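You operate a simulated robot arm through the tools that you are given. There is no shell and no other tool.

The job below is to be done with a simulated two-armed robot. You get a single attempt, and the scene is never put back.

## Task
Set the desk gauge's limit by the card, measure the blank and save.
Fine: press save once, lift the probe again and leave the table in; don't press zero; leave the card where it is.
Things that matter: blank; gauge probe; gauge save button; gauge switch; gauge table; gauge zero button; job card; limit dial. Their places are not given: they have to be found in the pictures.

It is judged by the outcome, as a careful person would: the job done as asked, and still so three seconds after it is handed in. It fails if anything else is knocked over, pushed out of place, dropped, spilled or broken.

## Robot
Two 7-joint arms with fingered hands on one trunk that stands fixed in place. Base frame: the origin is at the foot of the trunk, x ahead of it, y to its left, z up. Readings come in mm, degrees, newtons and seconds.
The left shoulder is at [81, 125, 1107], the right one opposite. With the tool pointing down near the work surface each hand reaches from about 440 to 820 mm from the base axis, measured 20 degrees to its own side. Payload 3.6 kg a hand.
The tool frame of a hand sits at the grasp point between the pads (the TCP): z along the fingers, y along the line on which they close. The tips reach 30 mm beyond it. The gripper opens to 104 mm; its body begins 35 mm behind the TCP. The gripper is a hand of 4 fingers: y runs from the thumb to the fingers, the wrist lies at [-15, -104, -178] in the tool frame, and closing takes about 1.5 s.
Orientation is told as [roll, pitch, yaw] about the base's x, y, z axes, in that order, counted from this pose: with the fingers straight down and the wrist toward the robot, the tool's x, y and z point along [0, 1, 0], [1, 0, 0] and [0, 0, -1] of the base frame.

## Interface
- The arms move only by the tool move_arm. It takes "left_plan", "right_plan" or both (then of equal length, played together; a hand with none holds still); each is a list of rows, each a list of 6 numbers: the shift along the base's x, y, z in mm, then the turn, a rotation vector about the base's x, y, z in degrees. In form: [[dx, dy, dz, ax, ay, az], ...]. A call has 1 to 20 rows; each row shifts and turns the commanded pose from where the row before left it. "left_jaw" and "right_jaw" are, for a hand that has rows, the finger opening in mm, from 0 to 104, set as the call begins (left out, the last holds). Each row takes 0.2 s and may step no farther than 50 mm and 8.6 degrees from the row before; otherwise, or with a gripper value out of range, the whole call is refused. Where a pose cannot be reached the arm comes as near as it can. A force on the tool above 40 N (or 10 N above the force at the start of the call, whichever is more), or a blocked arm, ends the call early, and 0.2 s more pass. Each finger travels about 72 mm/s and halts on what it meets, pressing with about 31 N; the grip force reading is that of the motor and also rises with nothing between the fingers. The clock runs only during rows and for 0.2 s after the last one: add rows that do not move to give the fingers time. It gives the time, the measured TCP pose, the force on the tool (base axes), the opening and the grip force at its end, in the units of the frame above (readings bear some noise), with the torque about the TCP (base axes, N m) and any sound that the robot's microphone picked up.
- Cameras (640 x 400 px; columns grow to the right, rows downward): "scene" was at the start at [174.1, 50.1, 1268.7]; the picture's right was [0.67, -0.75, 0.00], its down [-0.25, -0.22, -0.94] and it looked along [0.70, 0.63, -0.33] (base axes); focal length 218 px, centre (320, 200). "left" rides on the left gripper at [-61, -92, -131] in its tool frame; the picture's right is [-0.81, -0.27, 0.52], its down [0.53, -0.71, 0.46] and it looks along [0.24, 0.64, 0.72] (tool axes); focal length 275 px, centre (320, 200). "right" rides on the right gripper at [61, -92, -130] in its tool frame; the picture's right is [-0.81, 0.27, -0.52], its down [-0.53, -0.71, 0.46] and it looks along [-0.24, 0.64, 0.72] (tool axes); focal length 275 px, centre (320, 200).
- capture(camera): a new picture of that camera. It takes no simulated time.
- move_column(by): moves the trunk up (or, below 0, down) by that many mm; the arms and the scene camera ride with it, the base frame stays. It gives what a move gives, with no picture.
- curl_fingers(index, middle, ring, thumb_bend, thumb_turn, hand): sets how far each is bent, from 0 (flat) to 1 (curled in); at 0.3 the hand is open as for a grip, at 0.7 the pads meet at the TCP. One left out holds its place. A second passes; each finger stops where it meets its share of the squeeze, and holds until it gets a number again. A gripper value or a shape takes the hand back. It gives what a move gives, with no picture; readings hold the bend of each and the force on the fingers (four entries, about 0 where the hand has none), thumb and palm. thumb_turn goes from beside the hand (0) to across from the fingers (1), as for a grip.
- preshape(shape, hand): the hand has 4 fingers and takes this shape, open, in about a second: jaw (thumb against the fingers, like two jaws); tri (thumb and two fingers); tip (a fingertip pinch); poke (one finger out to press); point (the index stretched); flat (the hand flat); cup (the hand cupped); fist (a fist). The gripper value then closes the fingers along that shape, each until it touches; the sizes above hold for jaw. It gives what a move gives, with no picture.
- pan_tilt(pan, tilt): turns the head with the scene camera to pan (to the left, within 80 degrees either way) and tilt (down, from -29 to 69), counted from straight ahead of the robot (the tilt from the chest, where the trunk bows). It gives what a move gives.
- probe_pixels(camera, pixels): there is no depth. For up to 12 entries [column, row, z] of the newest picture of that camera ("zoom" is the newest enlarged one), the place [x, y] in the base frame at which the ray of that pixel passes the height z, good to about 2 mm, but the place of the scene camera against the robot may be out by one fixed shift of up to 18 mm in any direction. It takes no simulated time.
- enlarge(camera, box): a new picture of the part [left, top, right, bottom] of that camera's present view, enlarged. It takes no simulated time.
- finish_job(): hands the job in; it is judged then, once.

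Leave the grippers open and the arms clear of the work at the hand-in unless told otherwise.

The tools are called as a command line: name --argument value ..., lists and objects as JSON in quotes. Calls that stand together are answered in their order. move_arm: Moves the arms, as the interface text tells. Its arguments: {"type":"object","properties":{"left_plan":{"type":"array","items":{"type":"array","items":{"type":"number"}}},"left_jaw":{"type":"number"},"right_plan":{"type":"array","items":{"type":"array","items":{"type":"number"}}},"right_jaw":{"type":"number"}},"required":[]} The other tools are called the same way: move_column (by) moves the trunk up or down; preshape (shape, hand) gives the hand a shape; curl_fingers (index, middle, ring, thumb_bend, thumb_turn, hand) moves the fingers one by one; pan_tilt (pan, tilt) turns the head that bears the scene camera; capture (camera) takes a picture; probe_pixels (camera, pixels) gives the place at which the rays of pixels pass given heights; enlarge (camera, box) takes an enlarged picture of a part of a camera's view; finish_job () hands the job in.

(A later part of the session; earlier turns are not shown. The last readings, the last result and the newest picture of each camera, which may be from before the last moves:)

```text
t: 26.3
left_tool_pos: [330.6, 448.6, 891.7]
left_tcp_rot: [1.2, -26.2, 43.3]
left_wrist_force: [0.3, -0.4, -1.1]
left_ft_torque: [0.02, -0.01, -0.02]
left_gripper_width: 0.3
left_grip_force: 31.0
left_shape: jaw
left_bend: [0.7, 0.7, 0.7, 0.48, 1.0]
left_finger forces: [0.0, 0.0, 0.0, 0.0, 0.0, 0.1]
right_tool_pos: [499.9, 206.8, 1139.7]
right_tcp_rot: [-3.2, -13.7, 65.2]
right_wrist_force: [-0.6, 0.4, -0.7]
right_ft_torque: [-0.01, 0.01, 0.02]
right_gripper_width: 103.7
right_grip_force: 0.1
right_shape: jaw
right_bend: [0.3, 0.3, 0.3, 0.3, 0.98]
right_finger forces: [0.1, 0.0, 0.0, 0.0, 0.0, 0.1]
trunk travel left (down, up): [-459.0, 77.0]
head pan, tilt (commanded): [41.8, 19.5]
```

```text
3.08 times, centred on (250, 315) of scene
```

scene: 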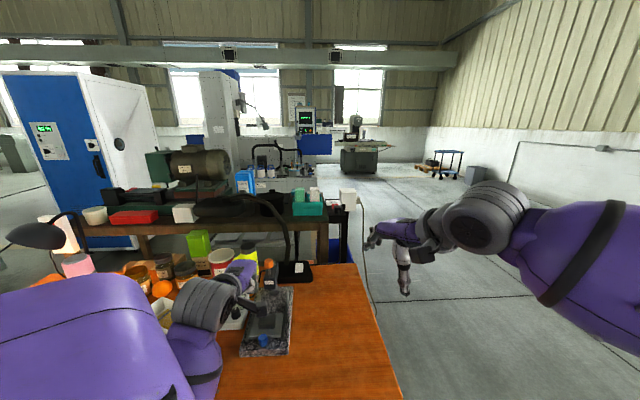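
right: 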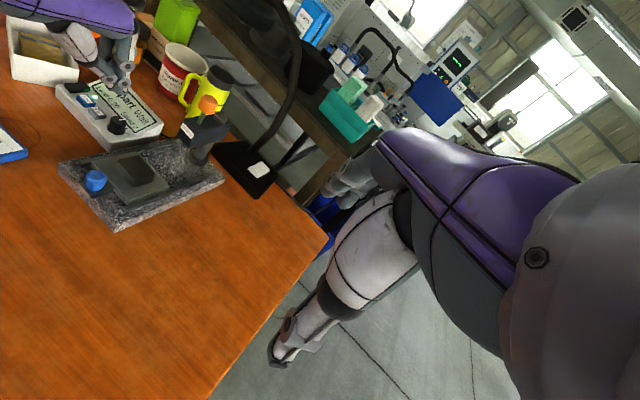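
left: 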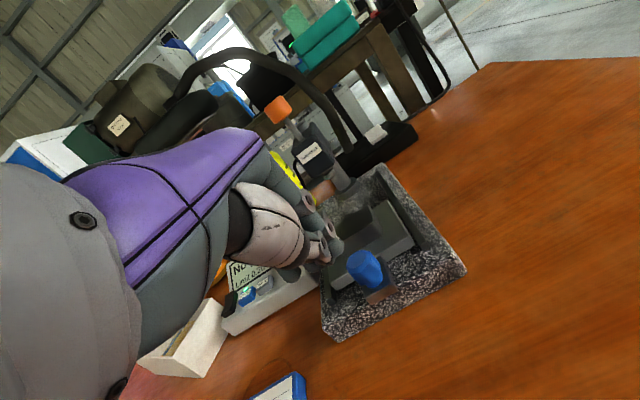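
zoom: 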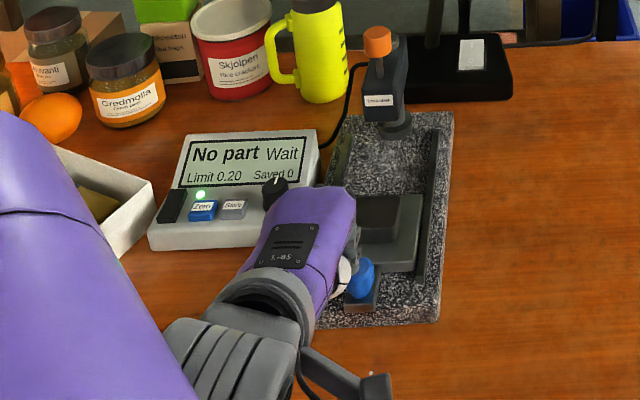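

The fingertips hover just in front of the knob. I'll zoom both hand cameras to measure the knob's sideways offset.

enlarge --camera "left" --box '[290, 190, 440, 320]'

enlarge --camera "right" --box '[70, 110, 150, 190]'

```text
3.08 times, centred on (365, 255) of left
```

zoom: 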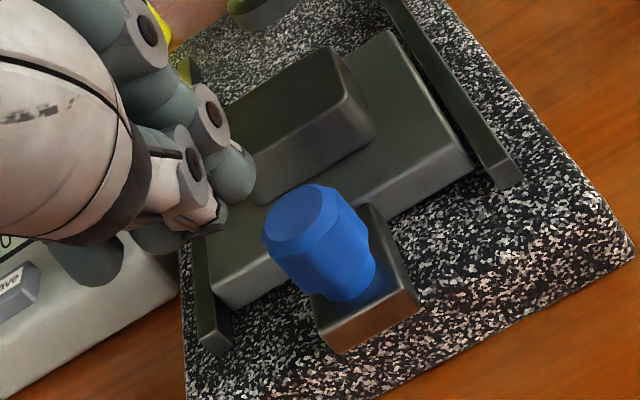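

```text
5.00 times, centred on (110, 150) of right
```

zoom: 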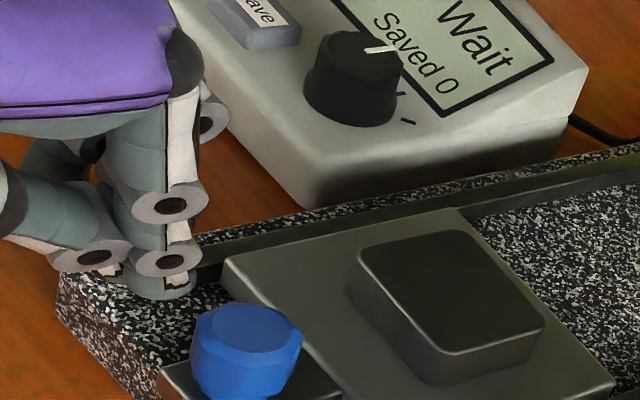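

I'll verify the fingertip position by probing it in both hand cameras.

probe_pixels --camera "right" --pixels '[[78, 169, 850], [78, 169, 870], [78, 169, 890]]'

probe_pixels --camera "left" --pixels '[[361.8, 259.9, 820], [361.8, 259.9, 830], [335, 262, 865]]'

enlarge --camera "right" --box '[30, 90, 150, 190]'

```text
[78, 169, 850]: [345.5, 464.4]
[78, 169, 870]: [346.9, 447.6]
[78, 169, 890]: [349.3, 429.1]
```

```text
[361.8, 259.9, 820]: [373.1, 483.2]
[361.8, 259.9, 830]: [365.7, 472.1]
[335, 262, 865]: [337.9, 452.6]
```

```text
4.00 times, centred on (90, 140) of right
```

zoom: 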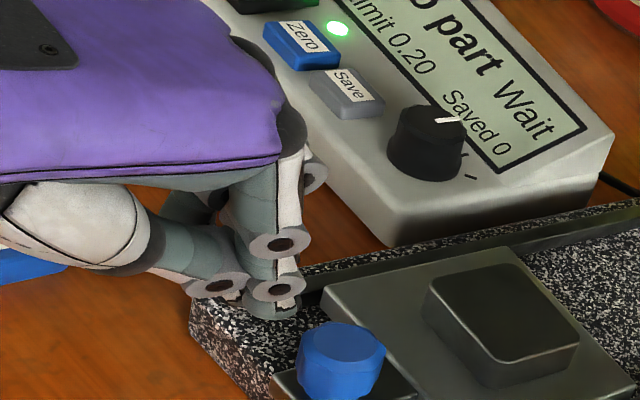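

The fingertip bottoms are at about z=862 and the knob sits about 34 mm ahead. I'll lower about 55 mm so the tips are level with the knob, with a small sideways correction.

move_arm --left_plan '[[-1, -6.5, -10, 0, 0, 0], [0, 0, -15, 0, 0, 0], [0, 0, -15, 0, 0, 0], [0, 0, -14, 0, 0, 0], [0, 0, 0, 0, 0, 0]]'

enlarge --camera "right" --box '[30, 90, 150, 210]'

enlarge --camera "left" --box '[270, 170, 440, 320]'

```text
t: 27.7
left_tool_pos: [335.2, 461.4, 854.0]
left_tcp_rot: [4.7, -28.2, 40.0]
left_wrist_force: [0.2, 0.3, -0.1]
left_ft_torque: [0.03, -0.01, -0.01]
left_gripper_width: 0.0
left_grip_force: 31.4
left_shape: jaw
left_bend: [0.7, 0.7, 0.7, 0.48, 1.0]
left_finger forces: [0.0, 0.1, 0.0, 0.0, 0.0, 0.1]
right_tool_pos: [500.1, 206.7, 1140.8]
right_tcp_rot: [-3.2, -13.6, 65.2]
right_wrist_force: [0.2, 1.7, -0.8]
right_ft_torque: [-0.03, 0.02, 0.02]
right_gripper_width: 103.9
right_grip_force: 0.1
right_shape: jaw
right_bend: [0.3, 0.3, 0.3, 0.3, 0.98]
right_finger forces: [0.0, 0.0, 0.0, 0.1, 0.0, 0.0]
trunk travel left (down, up): [-459.0, 77.0]
head pan, tilt (commanded): [41.8, 19.5]
stopped in row 5 (left hand): the arm was blocked; the commanded pose is now the measured one
```

```text
3.33 times, centred on (90, 150) of right
```

zoom: 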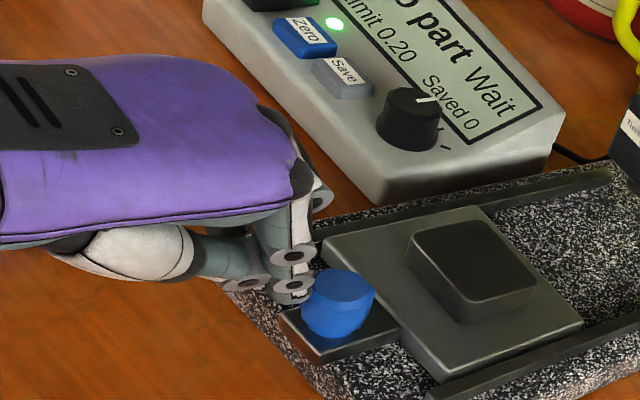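

```text
2.67 times, centred on (355, 245) of left
```

zoom: 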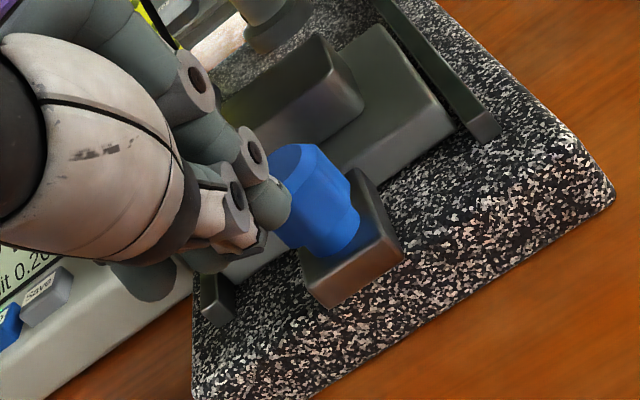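

The arm was blocked with no force on the hand, so the arm links are too close to the body in this pose. I'll raise the hand, remove the tilt, and turn it so the wrist comes from the left side (yaw about −45°). That gives the arm room, and I can push the knob with the side of the closed fingers.

move_arm --left_plan '[[0, 0, 30, 0, 0, 0], [0, 0, 30, 0, 0, 0], [0, 8, 8, -4.9, 5.0, 0], [0, 8, 8, -4.9, 5.0, 0], [0, 8, 8, -4.9, 5.0, 0], [0, 8, 8, -4.9, 5.0, 0], [0, 0, 0, 0, 0, -7.7], [0, 0, 0, 0, 0, -7.7], [0, 0, 0, 0, 0, -7.7], [0, 0, 0, 0, 0, -7.7], [0, 0, 0, 0, 0, 0]]'

capture --camera "scene"

capture --camera "right"

```text
t: 30.1
left_tool_pos: [333.9, 491.4, 945.5]
left_tcp_rot: [2.6, -0.2, 9.7]
left_wrist_force: [0.3, -0.1, 0.1]
left_ft_torque: [-0.03, 0.0, -0.01]
left_gripper_width: 0.0
left_grip_force: 31.4
left_shape: jaw
left_bend: [0.7, 0.7, 0.7, 0.48, 1.0]
left_finger forces: [0.1, 0.1, 0.0, 0.0, 0.0, 0.0]
right_tool_pos: [500.3, 208.4, 1141.1]
right_tcp_rot: [-3.2, -13.6, 65.2]
right_wrist_force: [-0.6, 0.2, -0.1]
right_ft_torque: [-0.02, 0.0, -0.01]
right_gripper_width: 103.7
right_grip_force: 0.0
right_shape: jaw
right_bend: [0.3, 0.3, 0.3, 0.3, 0.98]
right_finger forces: [0.0, 0.1, 0.0, 0.0, 0.0, 0.1]
trunk travel left (down, up): [-459.0, 77.0]
head pan, tilt (commanded): [41.8, 19.5]
```

```text
taken
```

scene: 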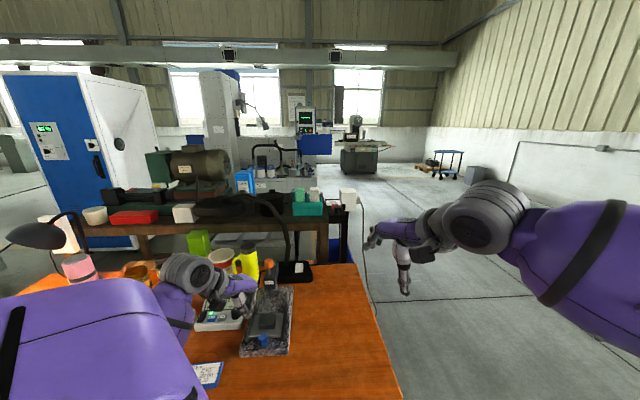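

```text
taken
```

right: 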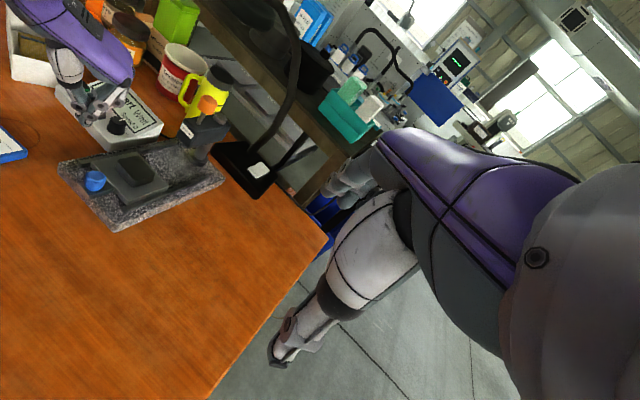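

That worked, and yaw is now 9.7°. I'll continue turning to −45° and move toward the hover point in front of the knob.

move_arm --left_plan '[[0, 0, 0, -2.6, 0, -7.5], [0, 0, 0, 0, 0, -7.9], [0, 0, 0, 0, 0, -7.9], [0, 0, 0, 0, 0, -7.9], [-2, -9, 0, 0, 0, -7.9], [-3, -12, 0, 0, 0, -7.9], [-3, -13, 0, 0, 0, -7.7], [-3, -13, 0, 0, 0, 0], [0, 0, 0, 0, 0, 0]]'

capture --camera "scene"

enlarge --camera "right" --box '[20, 60, 220, 240]'

capture --camera "left"

```text
t: 32.1
left_tool_pos: [323.8, 444.3, 945.6]
left_tcp_rot: [0.0, 0.1, -44.9]
left_wrist_force: [-0.6, -0.3, -0.4]
left_ft_torque: [-0.01, -0.03, 0.0]
left_gripper_width: 0.0
left_grip_force: 31.0
left_shape: jaw
left_bend: [0.7, 0.7, 0.7, 0.48, 1.0]
left_finger forces: [0.0, 0.1, 0.0, 0.1, 0.1, 0.0]
right_tool_pos: [500.9, 208.0, 1141.0]
right_tcp_rot: [-3.1, -13.7, 65.2]
right_wrist_force: [-0.7, 0.7, -0.6]
right_ft_torque: [0.03, -0.02, -0.01]
right_gripper_width: 103.8
right_grip_force: 0.1
right_shape: jaw
right_bend: [0.3, 0.3, 0.3, 0.3, 0.98]
right_finger forces: [0.0, 0.0, 0.0, 0.0, 0.1, 0.0]
trunk travel left (down, up): [-459.0, 77.0]
head pan, tilt (commanded): [41.8, 19.5]
```

```text
taken
```

scene: 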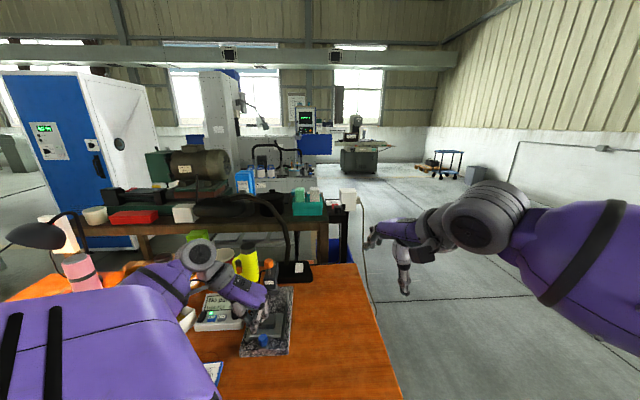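

```text
2.22 times, centred on (120, 150) of right
```

zoom: 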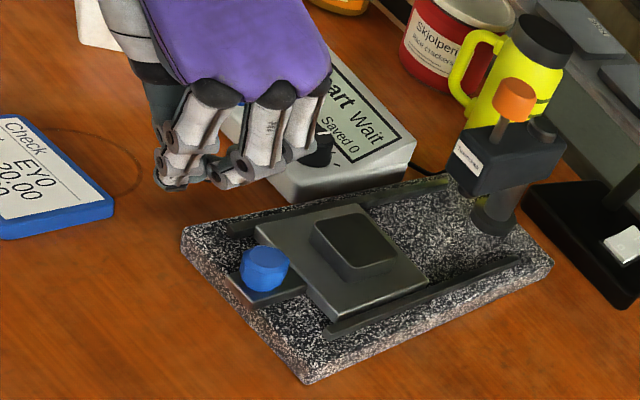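

```text
taken
```

left: 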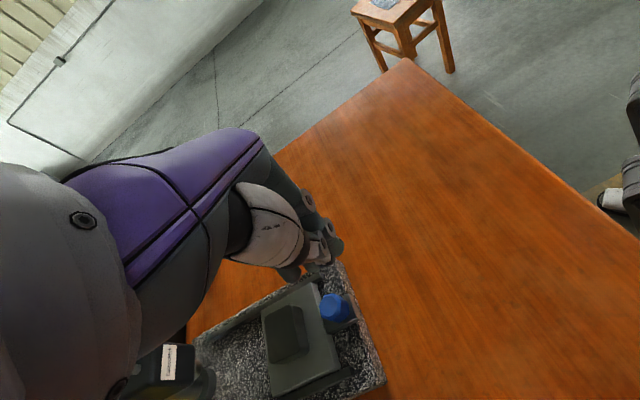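

The pose is reached with yaw −45°. I'll zoom in on the fingertips in the right camera to find how far the finger bundle extends toward the knob.

enlarge --camera "right" --box '[40, 90, 140, 190]'

probe_pixels --camera "right" --pixels '[[50, 143, 915], [65, 141, 915], [80, 141, 915], [95, 178, 828], [100, 133, 915]]'

enlarge --camera "left" --box '[250, 170, 400, 320]'

```text
4.00 times, centred on (90, 140) of right
```

zoom: 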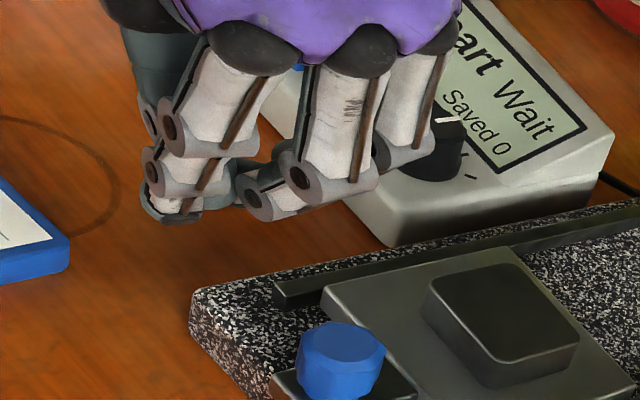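

```text
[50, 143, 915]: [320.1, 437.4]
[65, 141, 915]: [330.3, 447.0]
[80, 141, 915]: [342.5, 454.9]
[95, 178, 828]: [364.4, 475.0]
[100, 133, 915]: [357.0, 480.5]
```

```text
2.67 times, centred on (325, 245) of left
```

zoom: 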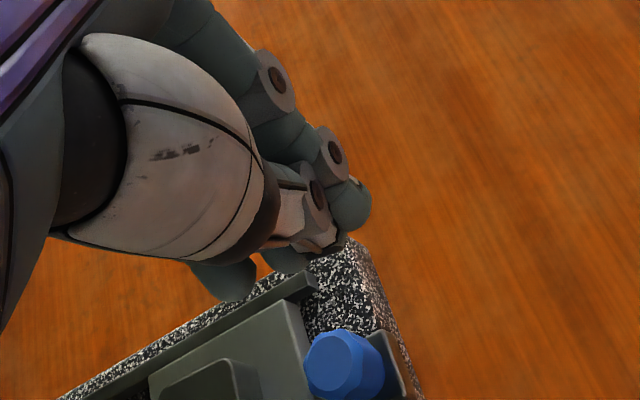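

In this hand the index and thumb meet at the TCP, with the middle and ring fingers beside it toward +u, the push direction. The leading ring-finger side is therefore about 54 mm ahead of the TCP. I'll back off about 24 mm and lower to knob height, checking on the way.

move_arm --left_plan '[[-8, -9, -15, 0, 0, 0], [-8, -9.5, -15, 0, 0, 0], [0, 0, -20, 0, 0, 0], [0, 0, -20, 0, 0, 0], [0, 0, -17, 0, 0, 0], [0, 0, 0, 0, 0, 0]]'

enlarge --camera "right" --box '[30, 90, 150, 210]'

capture --camera "left"

```text
t: 33.5
left_tool_pos: [307.9, 425.5, 859.4]
left_tcp_rot: [0.0, 0.2, -44.9]
left_wrist_force: [1.0, 0.1, 0.6]
left_ft_torque: [-0.01, -0.01, -0.01]
left_gripper_width: 0.0
left_grip_force: 30.8
left_shape: jaw
left_bend: [0.7, 0.7, 0.7, 0.48, 1.0]
left_finger forces: [0.0, 0.1, 0.0, 0.1, 0.1, 0.1]
right_tool_pos: [500.8, 207.3, 1140.6]
right_tcp_rot: [-3.2, -13.6, 65.3]
right_wrist_force: [0.0, 0.0, -0.4]
right_ft_torque: [0.0, 0.01, 0.0]
right_gripper_width: 103.9
right_grip_force: 0.1
right_shape: jaw
right_bend: [0.3, 0.3, 0.3, 0.3, 0.98]
right_finger forces: [0.1, 0.1, 0.0, 0.0, 0.0, 0.0]
trunk travel left (down, up): [-459.0, 77.0]
head pan, tilt (commanded): [41.8, 19.5]
```

```text
3.33 times, centred on (90, 150) of right
```

zoom: 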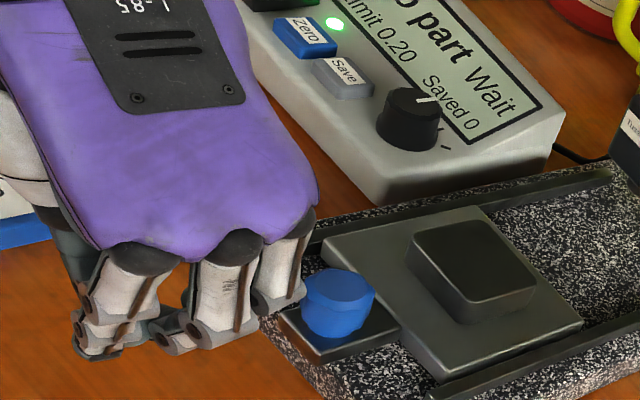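

```text
taken
```

left: 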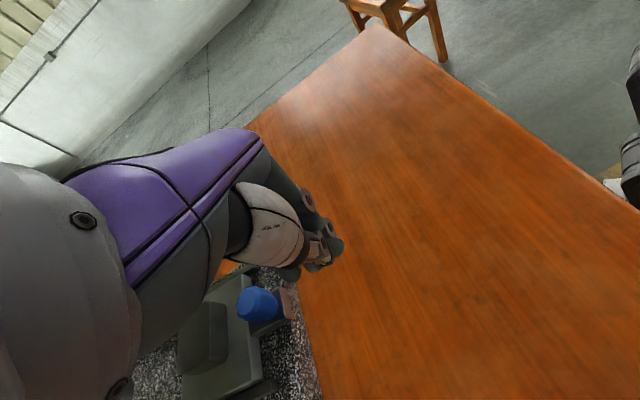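

The ring finger is close beside the knob. I'll lower another 21 mm with a 4 mm back-off and check again.

move_arm --left_plan '[[-3, -3, -7, 0, 0, 0], [0, 0, -7, 0, 0, 0], [0, 0, -7, 0, 0, 0], [0, 0, 0, 0, 0, 0]]'

enlarge --camera "right" --box '[30, 90, 150, 210]'

enlarge --camera "scene" --box '[200, 280, 310, 380]'

```text
t: 34.5
left_tool_pos: [303.8, 424.0, 837.9]
left_tcp_rot: [-0.1, 0.1, -44.9]
left_wrist_force: [1.3, 1.0, -0.8]
left_ft_torque: [-0.01, 0.01, 0.0]
left_gripper_width: 0.0
left_grip_force: 30.8
left_shape: jaw
left_bend: [0.7, 0.7, 0.7, 0.48, 1.0]
left_finger forces: [0.0, 0.0, 0.0, 0.0, 0.0, 0.0]
right_tool_pos: [501.2, 208.1, 1140.0]
right_tcp_rot: [-3.2, -13.5, 65.2]
right_wrist_force: [-1.0, 0.7, -0.4]
right_ft_torque: [0.01, 0.02, -0.03]
right_gripper_width: 103.8
right_grip_force: 0.1
right_shape: jaw
right_bend: [0.3, 0.3, 0.3, 0.3, 0.98]
right_finger forces: [0.0, 0.0, 0.0, 0.0, 0.0, 0.0]
trunk travel left (down, up): [-459.0, 77.0]
head pan, tilt (commanded): [41.8, 19.5]
```

```text
3.33 times, centred on (90, 150) of right
```

zoom: 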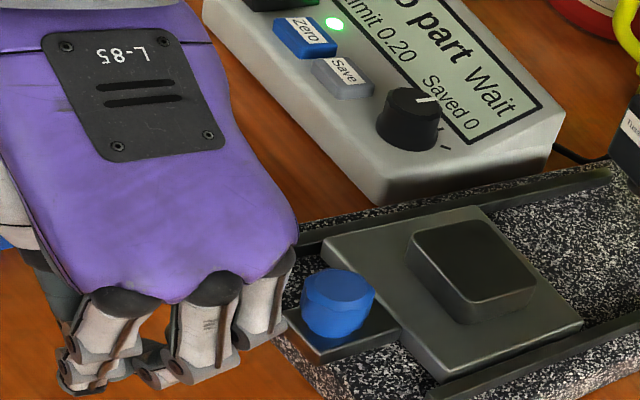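

```text
4.00 times, centred on (255, 330) of scene
```

zoom: 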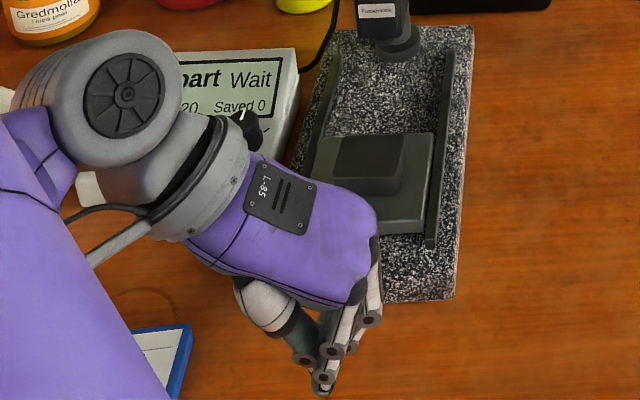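

I'll probe the leading edge of the hand (knuckle edge) and of the ring finger to make sure the hand clears the gauge head at the end of the push.

probe_pixels --camera "right" --pixels '[[82.5, 162, 890], [82.5, 162, 910], [80, 181, 840], [80, 181, 860], [78.5, 176, 860], [187.3, 132, 870], [187.3, 132, 890]]'

enlarge --camera "right" --box '[130, 80, 240, 190]'

```text
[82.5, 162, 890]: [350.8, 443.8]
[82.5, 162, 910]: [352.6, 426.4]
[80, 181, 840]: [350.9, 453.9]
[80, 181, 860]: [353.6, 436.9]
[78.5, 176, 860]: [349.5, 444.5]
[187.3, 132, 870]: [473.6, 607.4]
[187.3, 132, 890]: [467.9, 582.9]
```

```text
3.64 times, centred on (185, 135) of right
```

zoom: 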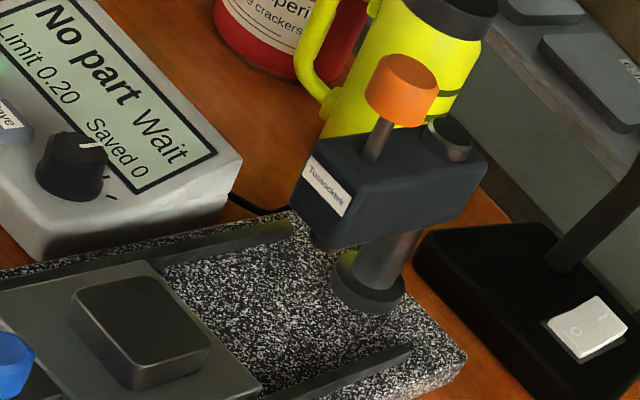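

The gauge head's front face is only about 15–18 mm ahead of the probe axis, so the hand will clear it. I begin pushing along +u by 24 mm to reach contact.

move_arm --left_plan '[[5.7, 5.6, 0, 0, 0, 0], [5.7, 5.6, 0, 0, 0, 0], [4.3, 4.2, 0, 0, 0, 0], [1.4, 1.4, 0, 0, 0, 0], [0, 0, 0, 0, 0, 0]]'

enlarge --camera "right" --box '[30, 90, 150, 210]'

```text
t: 35.7
left_tool_pos: [321.8, 440.0, 838.0]
left_tcp_rot: [0.0, 0.1, -44.9]
left_wrist_force: [-0.4, -0.6, 0.4]
left_ft_torque: [0.01, 0.02, -0.02]
left_gripper_width: 0.2
left_grip_force: 30.5
left_shape: jaw
left_bend: [0.7, 0.7, 0.7, 0.48, 1.0]
left_finger forces: [0.0, 0.0, 0.0, 0.0, 0.1, 0.1]
right_tool_pos: [499.3, 207.2, 1140.5]
right_tcp_rot: [-3.2, -13.6, 65.2]
right_wrist_force: [0.3, -0.3, 0.0]
right_ft_torque: [0.0, 0.0, 0.03]
right_gripper_width: 103.6
right_grip_force: 0.1
right_shape: jaw
right_bend: [0.3, 0.3, 0.3, 0.3, 0.98]
right_finger forces: [0.1, 0.1, 0.0, 0.1, 0.1, 0.0]
trunk travel left (down, up): [-459.0, 77.0]
head pan, tilt (commanded): [41.8, 19.5]
```

```text
3.33 times, centred on (90, 150) of right
```

zoom: 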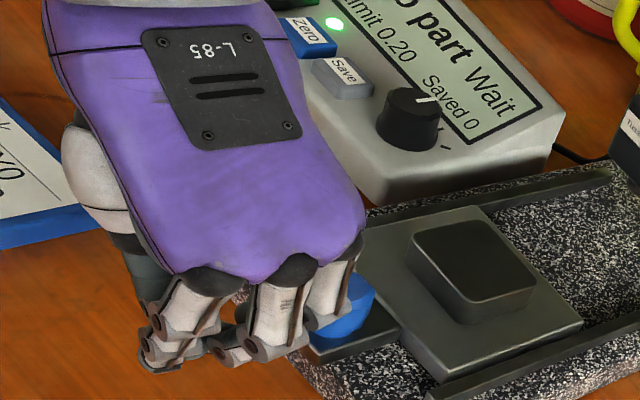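

Nearly in contact. I'll check from the left camera and a tight right zoom that the ring finger is squarely in front of the knob, not beside it.

capture --camera "left"

enlarge --camera "left" --box '[220, 200, 380, 340]'

enlarge --camera "scene" --box '[225, 300, 305, 370]'

enlarge --camera "right" --box '[60, 150, 120, 210]'

```text
taken
```

left: 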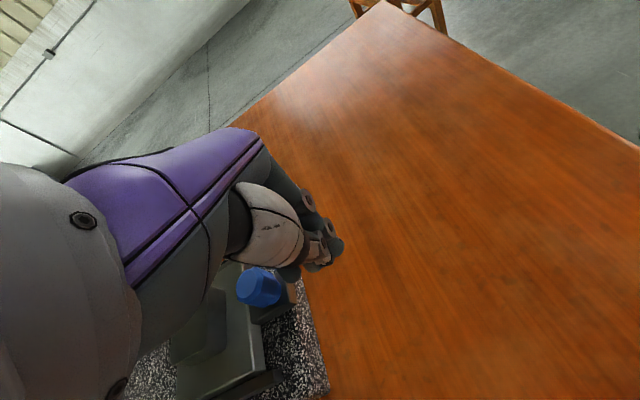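

```text
2.86 times, centred on (300, 270) of left
```

zoom: 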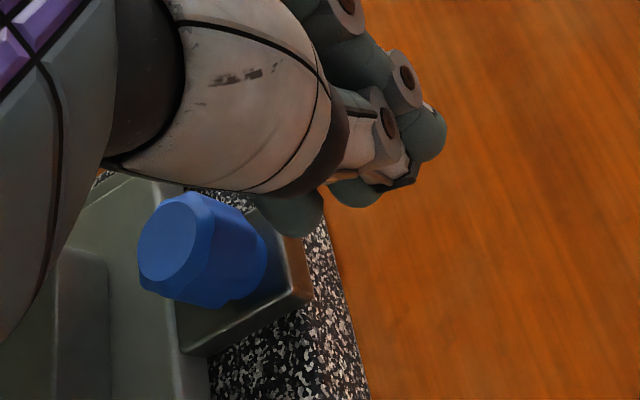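

```text
5.71 times, centred on (265, 335) of scene
```

zoom: 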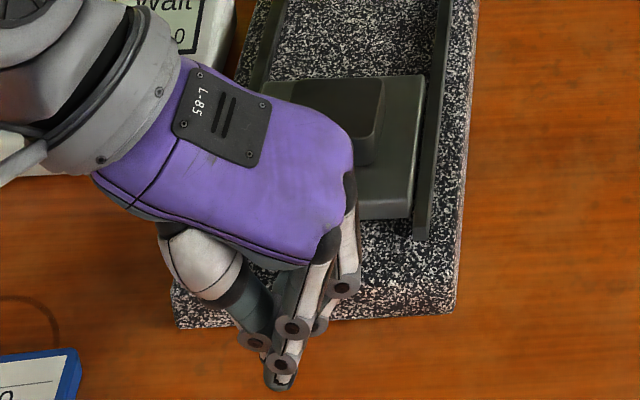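

```text
6.67 times, centred on (90, 180) of right
```

zoom: 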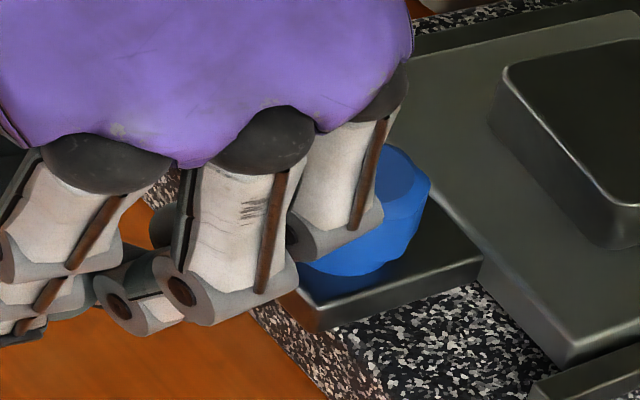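

The ring fingertip is in front of the knob, perhaps a few millimetres to its right. I'll shift 4 mm left and advance slowly to touch.

move_arm --left_plan '[[-2.8, 2.8, 0, 0, 0, 0], [2.1, 2.1, 0, 0, 0, 0], [2.1, 2.1, 0, 0, 0, 0], [2.1, 2.1, 0, 0, 0, 0], [2.1, 2.1, 0, 0, 0, 0], [0, 0, 0, 0, 0, 0]]'

enlarge --camera "right" --box '[60, 130, 160, 210]'

enlarge --camera "left" --box '[220, 200, 380, 340]'

```text
t: 37.1
left_tool_pos: [327.8, 450.1, 837.9]
left_tcp_rot: [0.0, 0.0, -44.8]
left_wrist_force: [-0.4, -3.1, 1.0]
left_ft_torque: [-0.02, -0.01, -0.07]
left_gripper_width: 0.1
left_grip_force: 31.2
left_shape: jaw
left_bend: [0.7, 0.7, 0.7, 0.48, 1.0]
left_finger forces: [0.1, 0.0, 3.1, 0.0, 0.0, 0.0]
right_tool_pos: [499.1, 206.9, 1141.5]
right_tcp_rot: [-3.2, -13.6, 65.3]
right_wrist_force: [1.2, 0.4, -0.7]
right_ft_torque: [0.02, -0.01, 0.03]
right_gripper_width: 103.7
right_grip_force: 0.1
right_shape: jaw
right_bend: [0.3, 0.3, 0.3, 0.3, 0.98]
right_finger forces: [0.0, 0.1, 0.0, 0.1, 0.0, 0.0]
trunk travel left (down, up): [-459.0, 77.0]
head pan, tilt (commanded): [41.8, 19.5]
```

```text
5.00 times, centred on (110, 170) of right
```

zoom: 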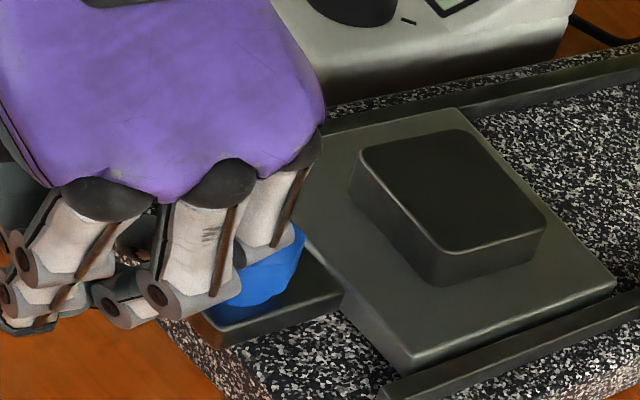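

```text
2.86 times, centred on (300, 270) of left
```

zoom: 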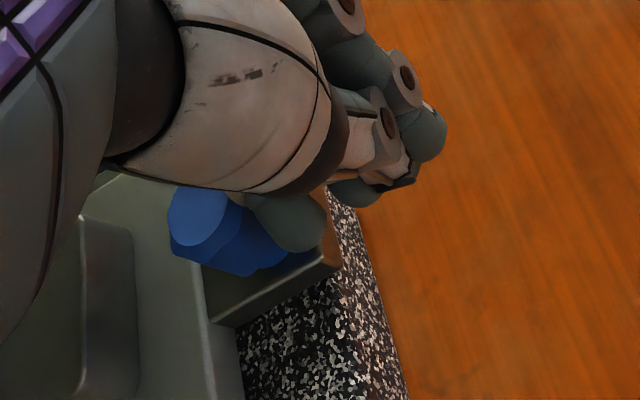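

Contact: the ring finger reads 3.1 N, but the reaction is angled, so the finger is on the knob's front-right. I'll back off 6 mm, shift 9 mm left and re-approach.

move_arm --left_plan '[[-5, -5, 0, 0, 0, 0], [-6.3, 6.3, 0, 0, 0, 0], [2.1, 2.1, 0, 0, 0, 0], [2.1, 2.1, 0, 0, 0, 0], [2.1, 2.1, 0, 0, 0, 0], [0, 0, 0, 0, 0, 0]]'

enlarge --camera "right" --box '[60, 130, 160, 210]'

enlarge --camera "left" --box '[220, 200, 380, 340]'

```text
t: 38.5
left_tool_pos: [322.5, 459.0, 837.8]
left_tcp_rot: [0.1, 0.1, -45.0]
left_wrist_force: [-2.6, -1.8, 1.1]
left_ft_torque: [-0.02, 0.0, 0.01]
left_gripper_width: 0.0
left_grip_force: 30.9
left_shape: jaw
left_bend: [0.7, 0.7, 0.7, 0.48, 1.0]
left_finger forces: [0.1, 0.0, 2.1, 0.1, 0.0, 0.1]
right_tool_pos: [500.8, 207.4, 1141.4]
right_tcp_rot: [-3.2, -13.7, 65.2]
right_wrist_force: [-0.6, 0.6, 0.5]
right_ft_torque: [-0.01, -0.01, -0.01]
right_gripper_width: 103.9
right_grip_force: 0.1
right_shape: jaw
right_bend: [0.3, 0.3, 0.3, 0.3, 0.98]
right_finger forces: [0.0, 0.1, 0.0, 0.1, 0.1, 0.1]
trunk travel left (down, up): [-459.0, 77.0]
head pan, tilt (commanded): [41.8, 19.5]
```

```text
5.00 times, centred on (110, 170) of right
```

zoom: 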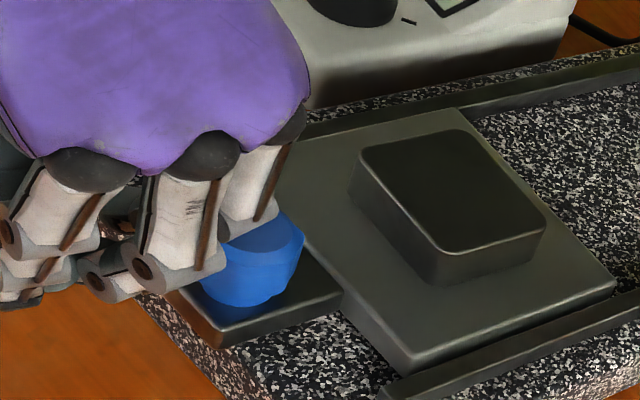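

```text
2.86 times, centred on (300, 270) of left
```

zoom: 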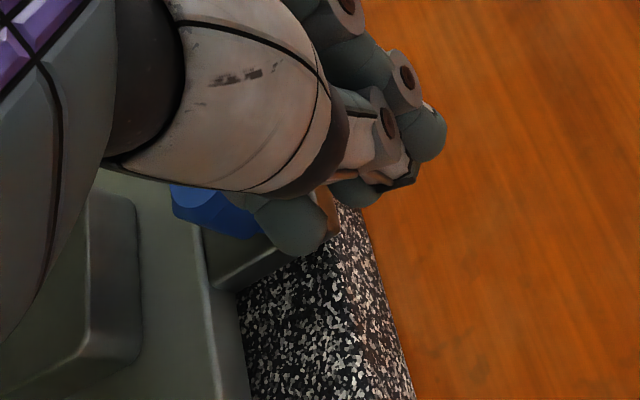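

The reaction force is now straight back along the slide direction, so contact is square. Pushing the table in by about 60 mm.

move_arm --left_plan '[[2.9, 2.8, 0, 0, 0, 0], [4.3, 4.2, 0, 0, 0, 0], [4.3, 4.2, 0, 0, 0, 0], [4.3, 4.2, 0, 0, 0, 0], [4.3, 4.2, 0, 0, 0, 0], [4.3, 4.2, 0, 0, 0, 0], [4.3, 4.2, 0, 0, 0, 0], [4.3, 4.2, 0, 0, 0, 0], [4.3, 4.2, 0, 0, 0, 0], [4.3, 4.2, 0, 0, 0, 0], [0, 0, 0, 0, 0, 0]]'

capture --camera "right"

enlarge --camera "right" --box '[60, 90, 230, 230]'

```text
t: 40.9
left_tool_pos: [363.3, 499.2, 837.4]
left_tcp_rot: [0.0, 0.2, -45.0]
left_wrist_force: [-2.5, 0.5, 2.6]
left_ft_torque: [0.03, -0.07, 0.04]
left_gripper_width: 0.0
left_grip_force: 31.0
left_shape: jaw
left_bend: [0.7, 0.7, 0.7, 0.48, 1.0]
left_finger forces: [0.0, 0.0, 3.4, 0.0, 0.0, 0.0]
right_tool_pos: [498.7, 207.6, 1140.2]
right_tcp_rot: [-3.2, -13.6, 65.2]
right_wrist_force: [0.7, 0.8, -0.2]
right_ft_torque: [0.0, 0.0, 0.01]
right_gripper_width: 103.6
right_grip_force: 0.1
right_shape: jaw
right_bend: [0.3, 0.3, 0.3, 0.3, 0.98]
right_finger forces: [0.1, 0.0, 0.0, 0.1, 0.1, 0.1]
trunk travel left (down, up): [-459.0, 77.0]
head pan, tilt (commanded): [41.8, 19.5]
```

```text
taken
```

right: 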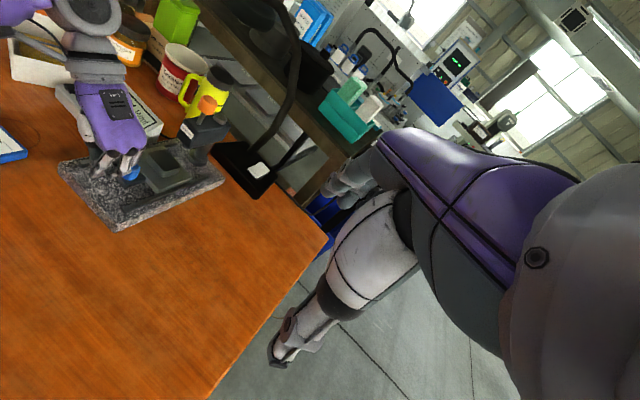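

```text
2.86 times, centred on (145, 160) of right
```

zoom: 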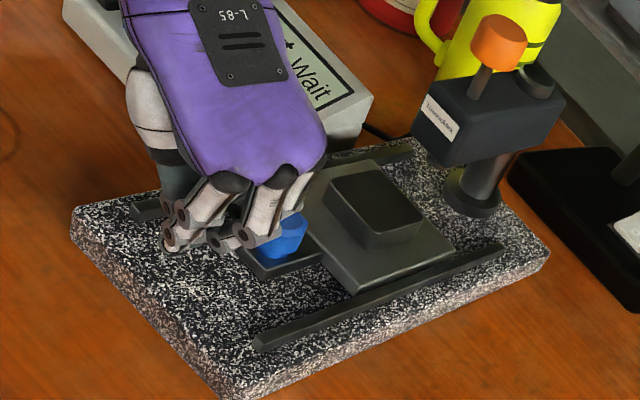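

The table slides smoothly with about 3 N. About 45 mm remains. I'll continue 30 mm with a slight rightward correction to stay centred.

move_arm --left_plan '[[3.9, 2.5, 0, 0, 0, 0], [3.9, 2.5, 0, 0, 0, 0], [3.9, 2.8, 0, 0, 0, 0], [3.6, 3.2, 0, 0, 0, 0], [3.6, 3.4, 0, 0, 0, 0], [3.6, 3.5, 0, 0, 0, 0], [0, 0, 0, 0, 0, 0]]'

enlarge --camera "right" --box '[60, 90, 230, 230]'

capture --camera "scene"

```text
t: 42.5
left_tool_pos: [387.3, 517.4, 838.1]
left_tcp_rot: [0.0, 0.1, -45.0]
left_wrist_force: [0.4, -0.4, -0.5]
left_ft_torque: [-0.01, -0.01, 0.0]
left_gripper_width: 0.1
left_grip_force: 30.7
left_shape: jaw
left_bend: [0.7, 0.7, 0.7, 0.48, 1.0]
left_finger forces: [0.0, 0.0, 0.0, 0.0, 0.1, 0.0]
right_tool_pos: [500.5, 207.7, 1140.4]
right_tcp_rot: [-3.2, -13.6, 65.2]
right_wrist_force: [0.3, 0.7, -0.4]
right_ft_torque: [0.02, -0.01, -0.01]
right_gripper_width: 104.0
right_grip_force: 0.0
right_shape: jaw
right_bend: [0.3, 0.3, 0.3, 0.3, 0.98]
right_finger forces: [0.0, 0.0, 0.0, 0.1, 0.0, 0.0]
trunk travel left (down, up): [-459.0, 77.0]
head pan, tilt (commanded): [41.8, 19.5]
```

```text
2.86 times, centred on (145, 160) of right
```

zoom: 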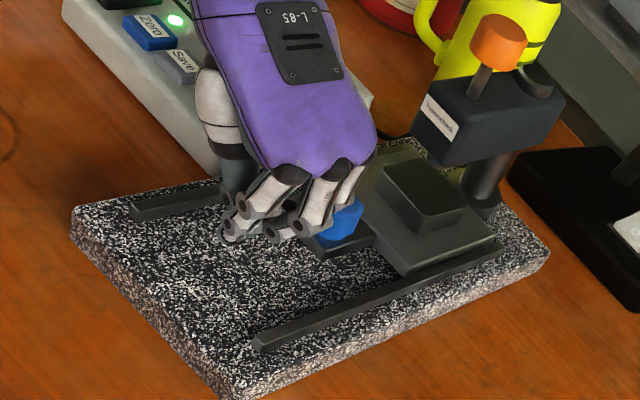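

```text
taken
```

scene: 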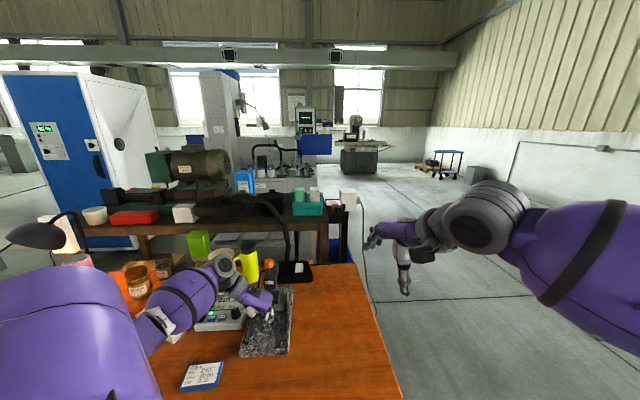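

The blank is nearly under the head and the force is near zero. I'll continue in small steps, 12 mm total, watching for the stop.

move_arm --left_plan '[[2.1, 2.1, 0, 0, 0, 0], [2.1, 2.1, 0, 0, 0, 0], [2.1, 2.1, 0, 0, 0, 0], [2.1, 2.1, 0, 0, 0, 0], [0, 0, 0, 0, 0, 0]]'

enlarge --camera "right" --box '[60, 90, 230, 230]'

```text
t: 43.7
left_tool_pos: [394.6, 524.0, 838.6]
left_tcp_rot: [0.1, 0.1, -45.0]
left_wrist_force: [-7.0, -6.6, 6.5]
left_ft_torque: [0.08, -0.12, -0.08]
left_gripper_width: 0.0
left_grip_force: 31.2
left_shape: jaw
left_bend: [0.7, 0.7, 0.7, 0.48, 1.0]
left_finger forces: [0.0, 0.0, 11.5, 0.0, 0.0, 0.0]
right_tool_pos: [499.1, 206.5, 1140.9]
right_tcp_rot: [-3.2, -13.8, 65.1]
right_wrist_force: [-0.8, 0.6, 0.1]
right_ft_torque: [0.0, -0.01, 0.0]
right_gripper_width: 103.7
right_grip_force: 0.1
right_shape: jaw
right_bend: [0.3, 0.3, 0.3, 0.3, 0.98]
right_finger forces: [0.1, 0.0, 0.0, 0.1, 0.1, 0.0]
trunk travel left (down, up): [-459.0, 77.0]
head pan, tilt (commanded): [41.8, 19.5]
```

```text
2.86 times, centred on (145, 160) of right
```

zoom: 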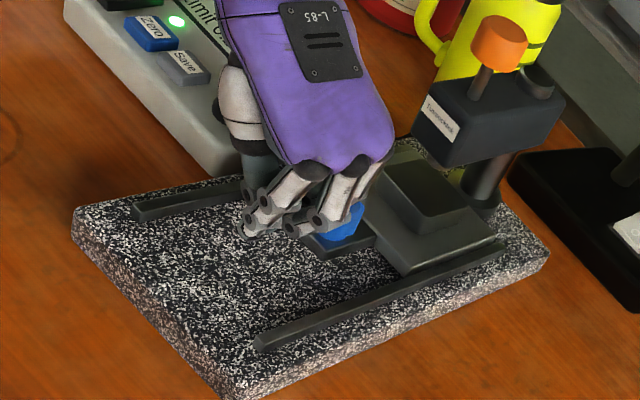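

The force rose to about 10 N, so the table has reached its stop after about 97 mm of travel. I'll back off, lift clear and check.

move_arm --left_plan '[[-5, -5, 0, 0, 0, 0], [-10, -10, 0, 0, 0, 0], [-5, -5, 20, 0, 0, 0], [0, 0, 40, 0, 0, 0], [0, 0, 40, 0, 0, 0], [0, 0, 0, 0, 0, 0]]'

capture --camera "right"

enlarge --camera "right" --box '[60, 70, 240, 230]'

capture --camera "scene"

enlarge --camera "scene" --box '[190, 250, 310, 370]'

```text
t: 45.1
left_tool_pos: [375.0, 507.3, 937.7]
left_tcp_rot: [-0.1, 0.1, -44.8]
left_wrist_force: [0.3, 0.0, 0.1]
left_ft_torque: [-0.02, 0.04, 0.01]
left_gripper_width: 0.0
left_grip_force: 31.1
left_shape: jaw
left_bend: [0.7, 0.7, 0.7, 0.48, 1.0]
left_finger forces: [0.0, 0.0, 0.0, 0.0, 0.0, 0.1]
right_tool_pos: [499.9, 207.2, 1139.9]
right_tcp_rot: [-3.2, -13.7, 65.2]
right_wrist_force: [0.2, -0.2, 0.2]
right_ft_torque: [-0.02, -0.02, -0.02]
right_gripper_width: 103.6
right_grip_force: 0.0
right_shape: jaw
right_bend: [0.3, 0.3, 0.3, 0.3, 0.98]
right_finger forces: [0.1, 0.0, 0.1, 0.0, 0.0, 0.1]
trunk travel left (down, up): [-459.0, 77.0]
head pan, tilt (commanded): [41.8, 19.5]
```

```text
taken
```

right: 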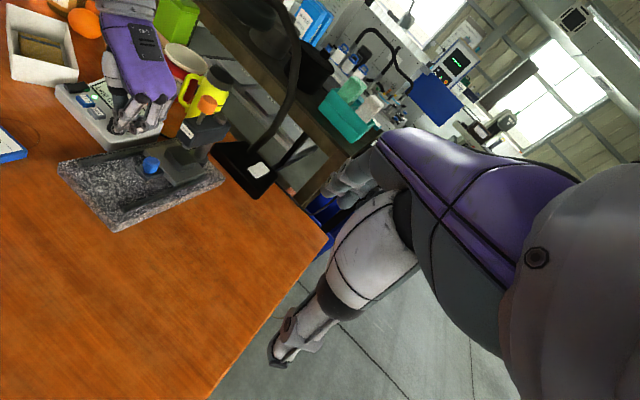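

```text
2.50 times, centred on (150, 150) of right
```

zoom: 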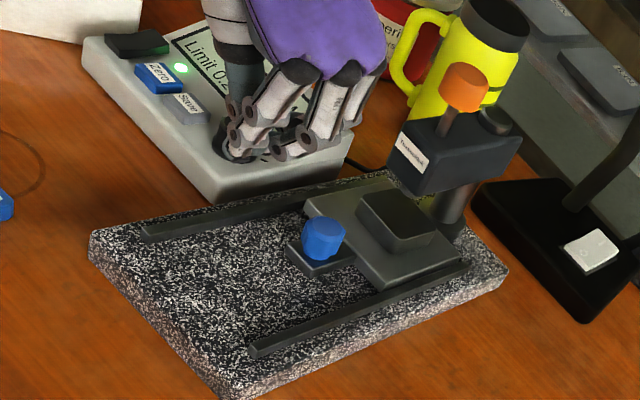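

```text
taken
```

scene: 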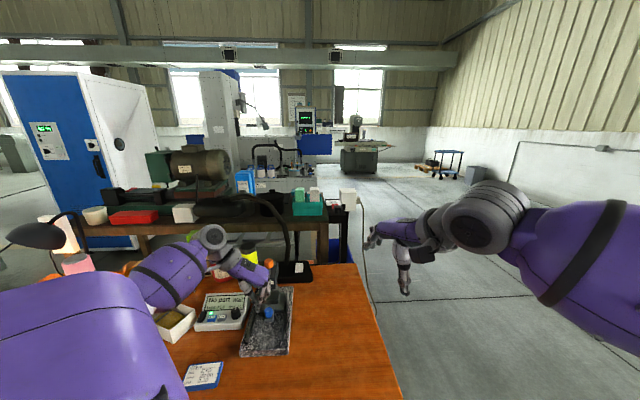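

```text
3.33 times, centred on (250, 310) of scene
```

zoom: 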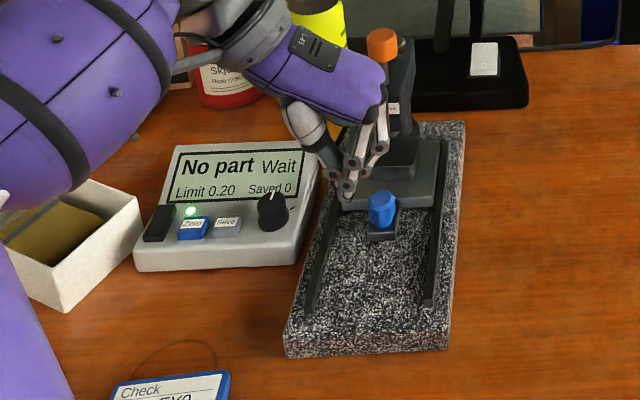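

The table is fully in with the blank under the head, and everything else is undisturbed. Next is the probe. I'll re-measure the orange knob from the right camera while the left hand is clear.

enlarge --camera "right" --box '[170, 80, 240, 150]'

enlarge --camera "scene" --box '[240, 245, 310, 315]'

probe_pixels --camera "right" --pixels '[[208.8, 102, 950], [208.8, 102, 970]]'

```text
5.71 times, centred on (205, 115) of right
```

zoom: 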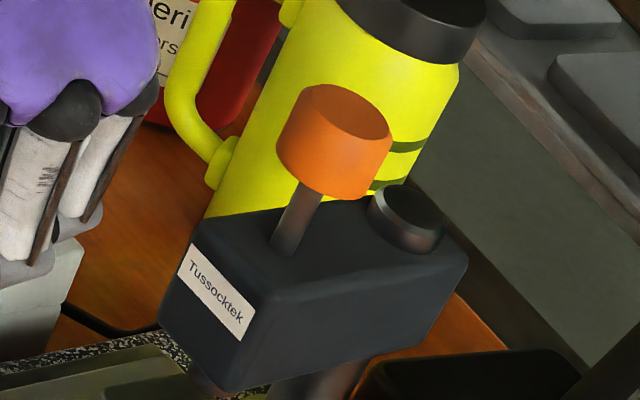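

```text
5.71 times, centred on (275, 280) of scene
```

zoom: 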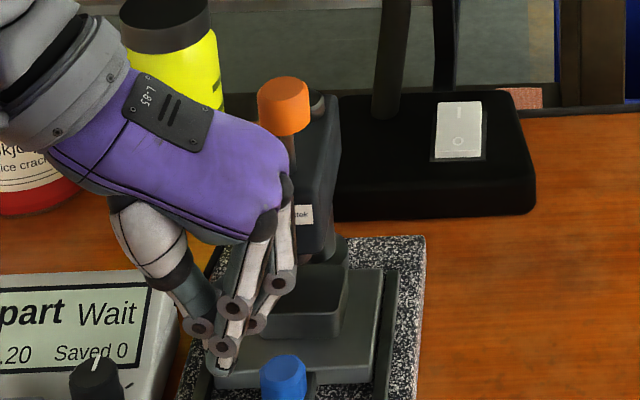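

```text
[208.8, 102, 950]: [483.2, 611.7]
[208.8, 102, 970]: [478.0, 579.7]
```

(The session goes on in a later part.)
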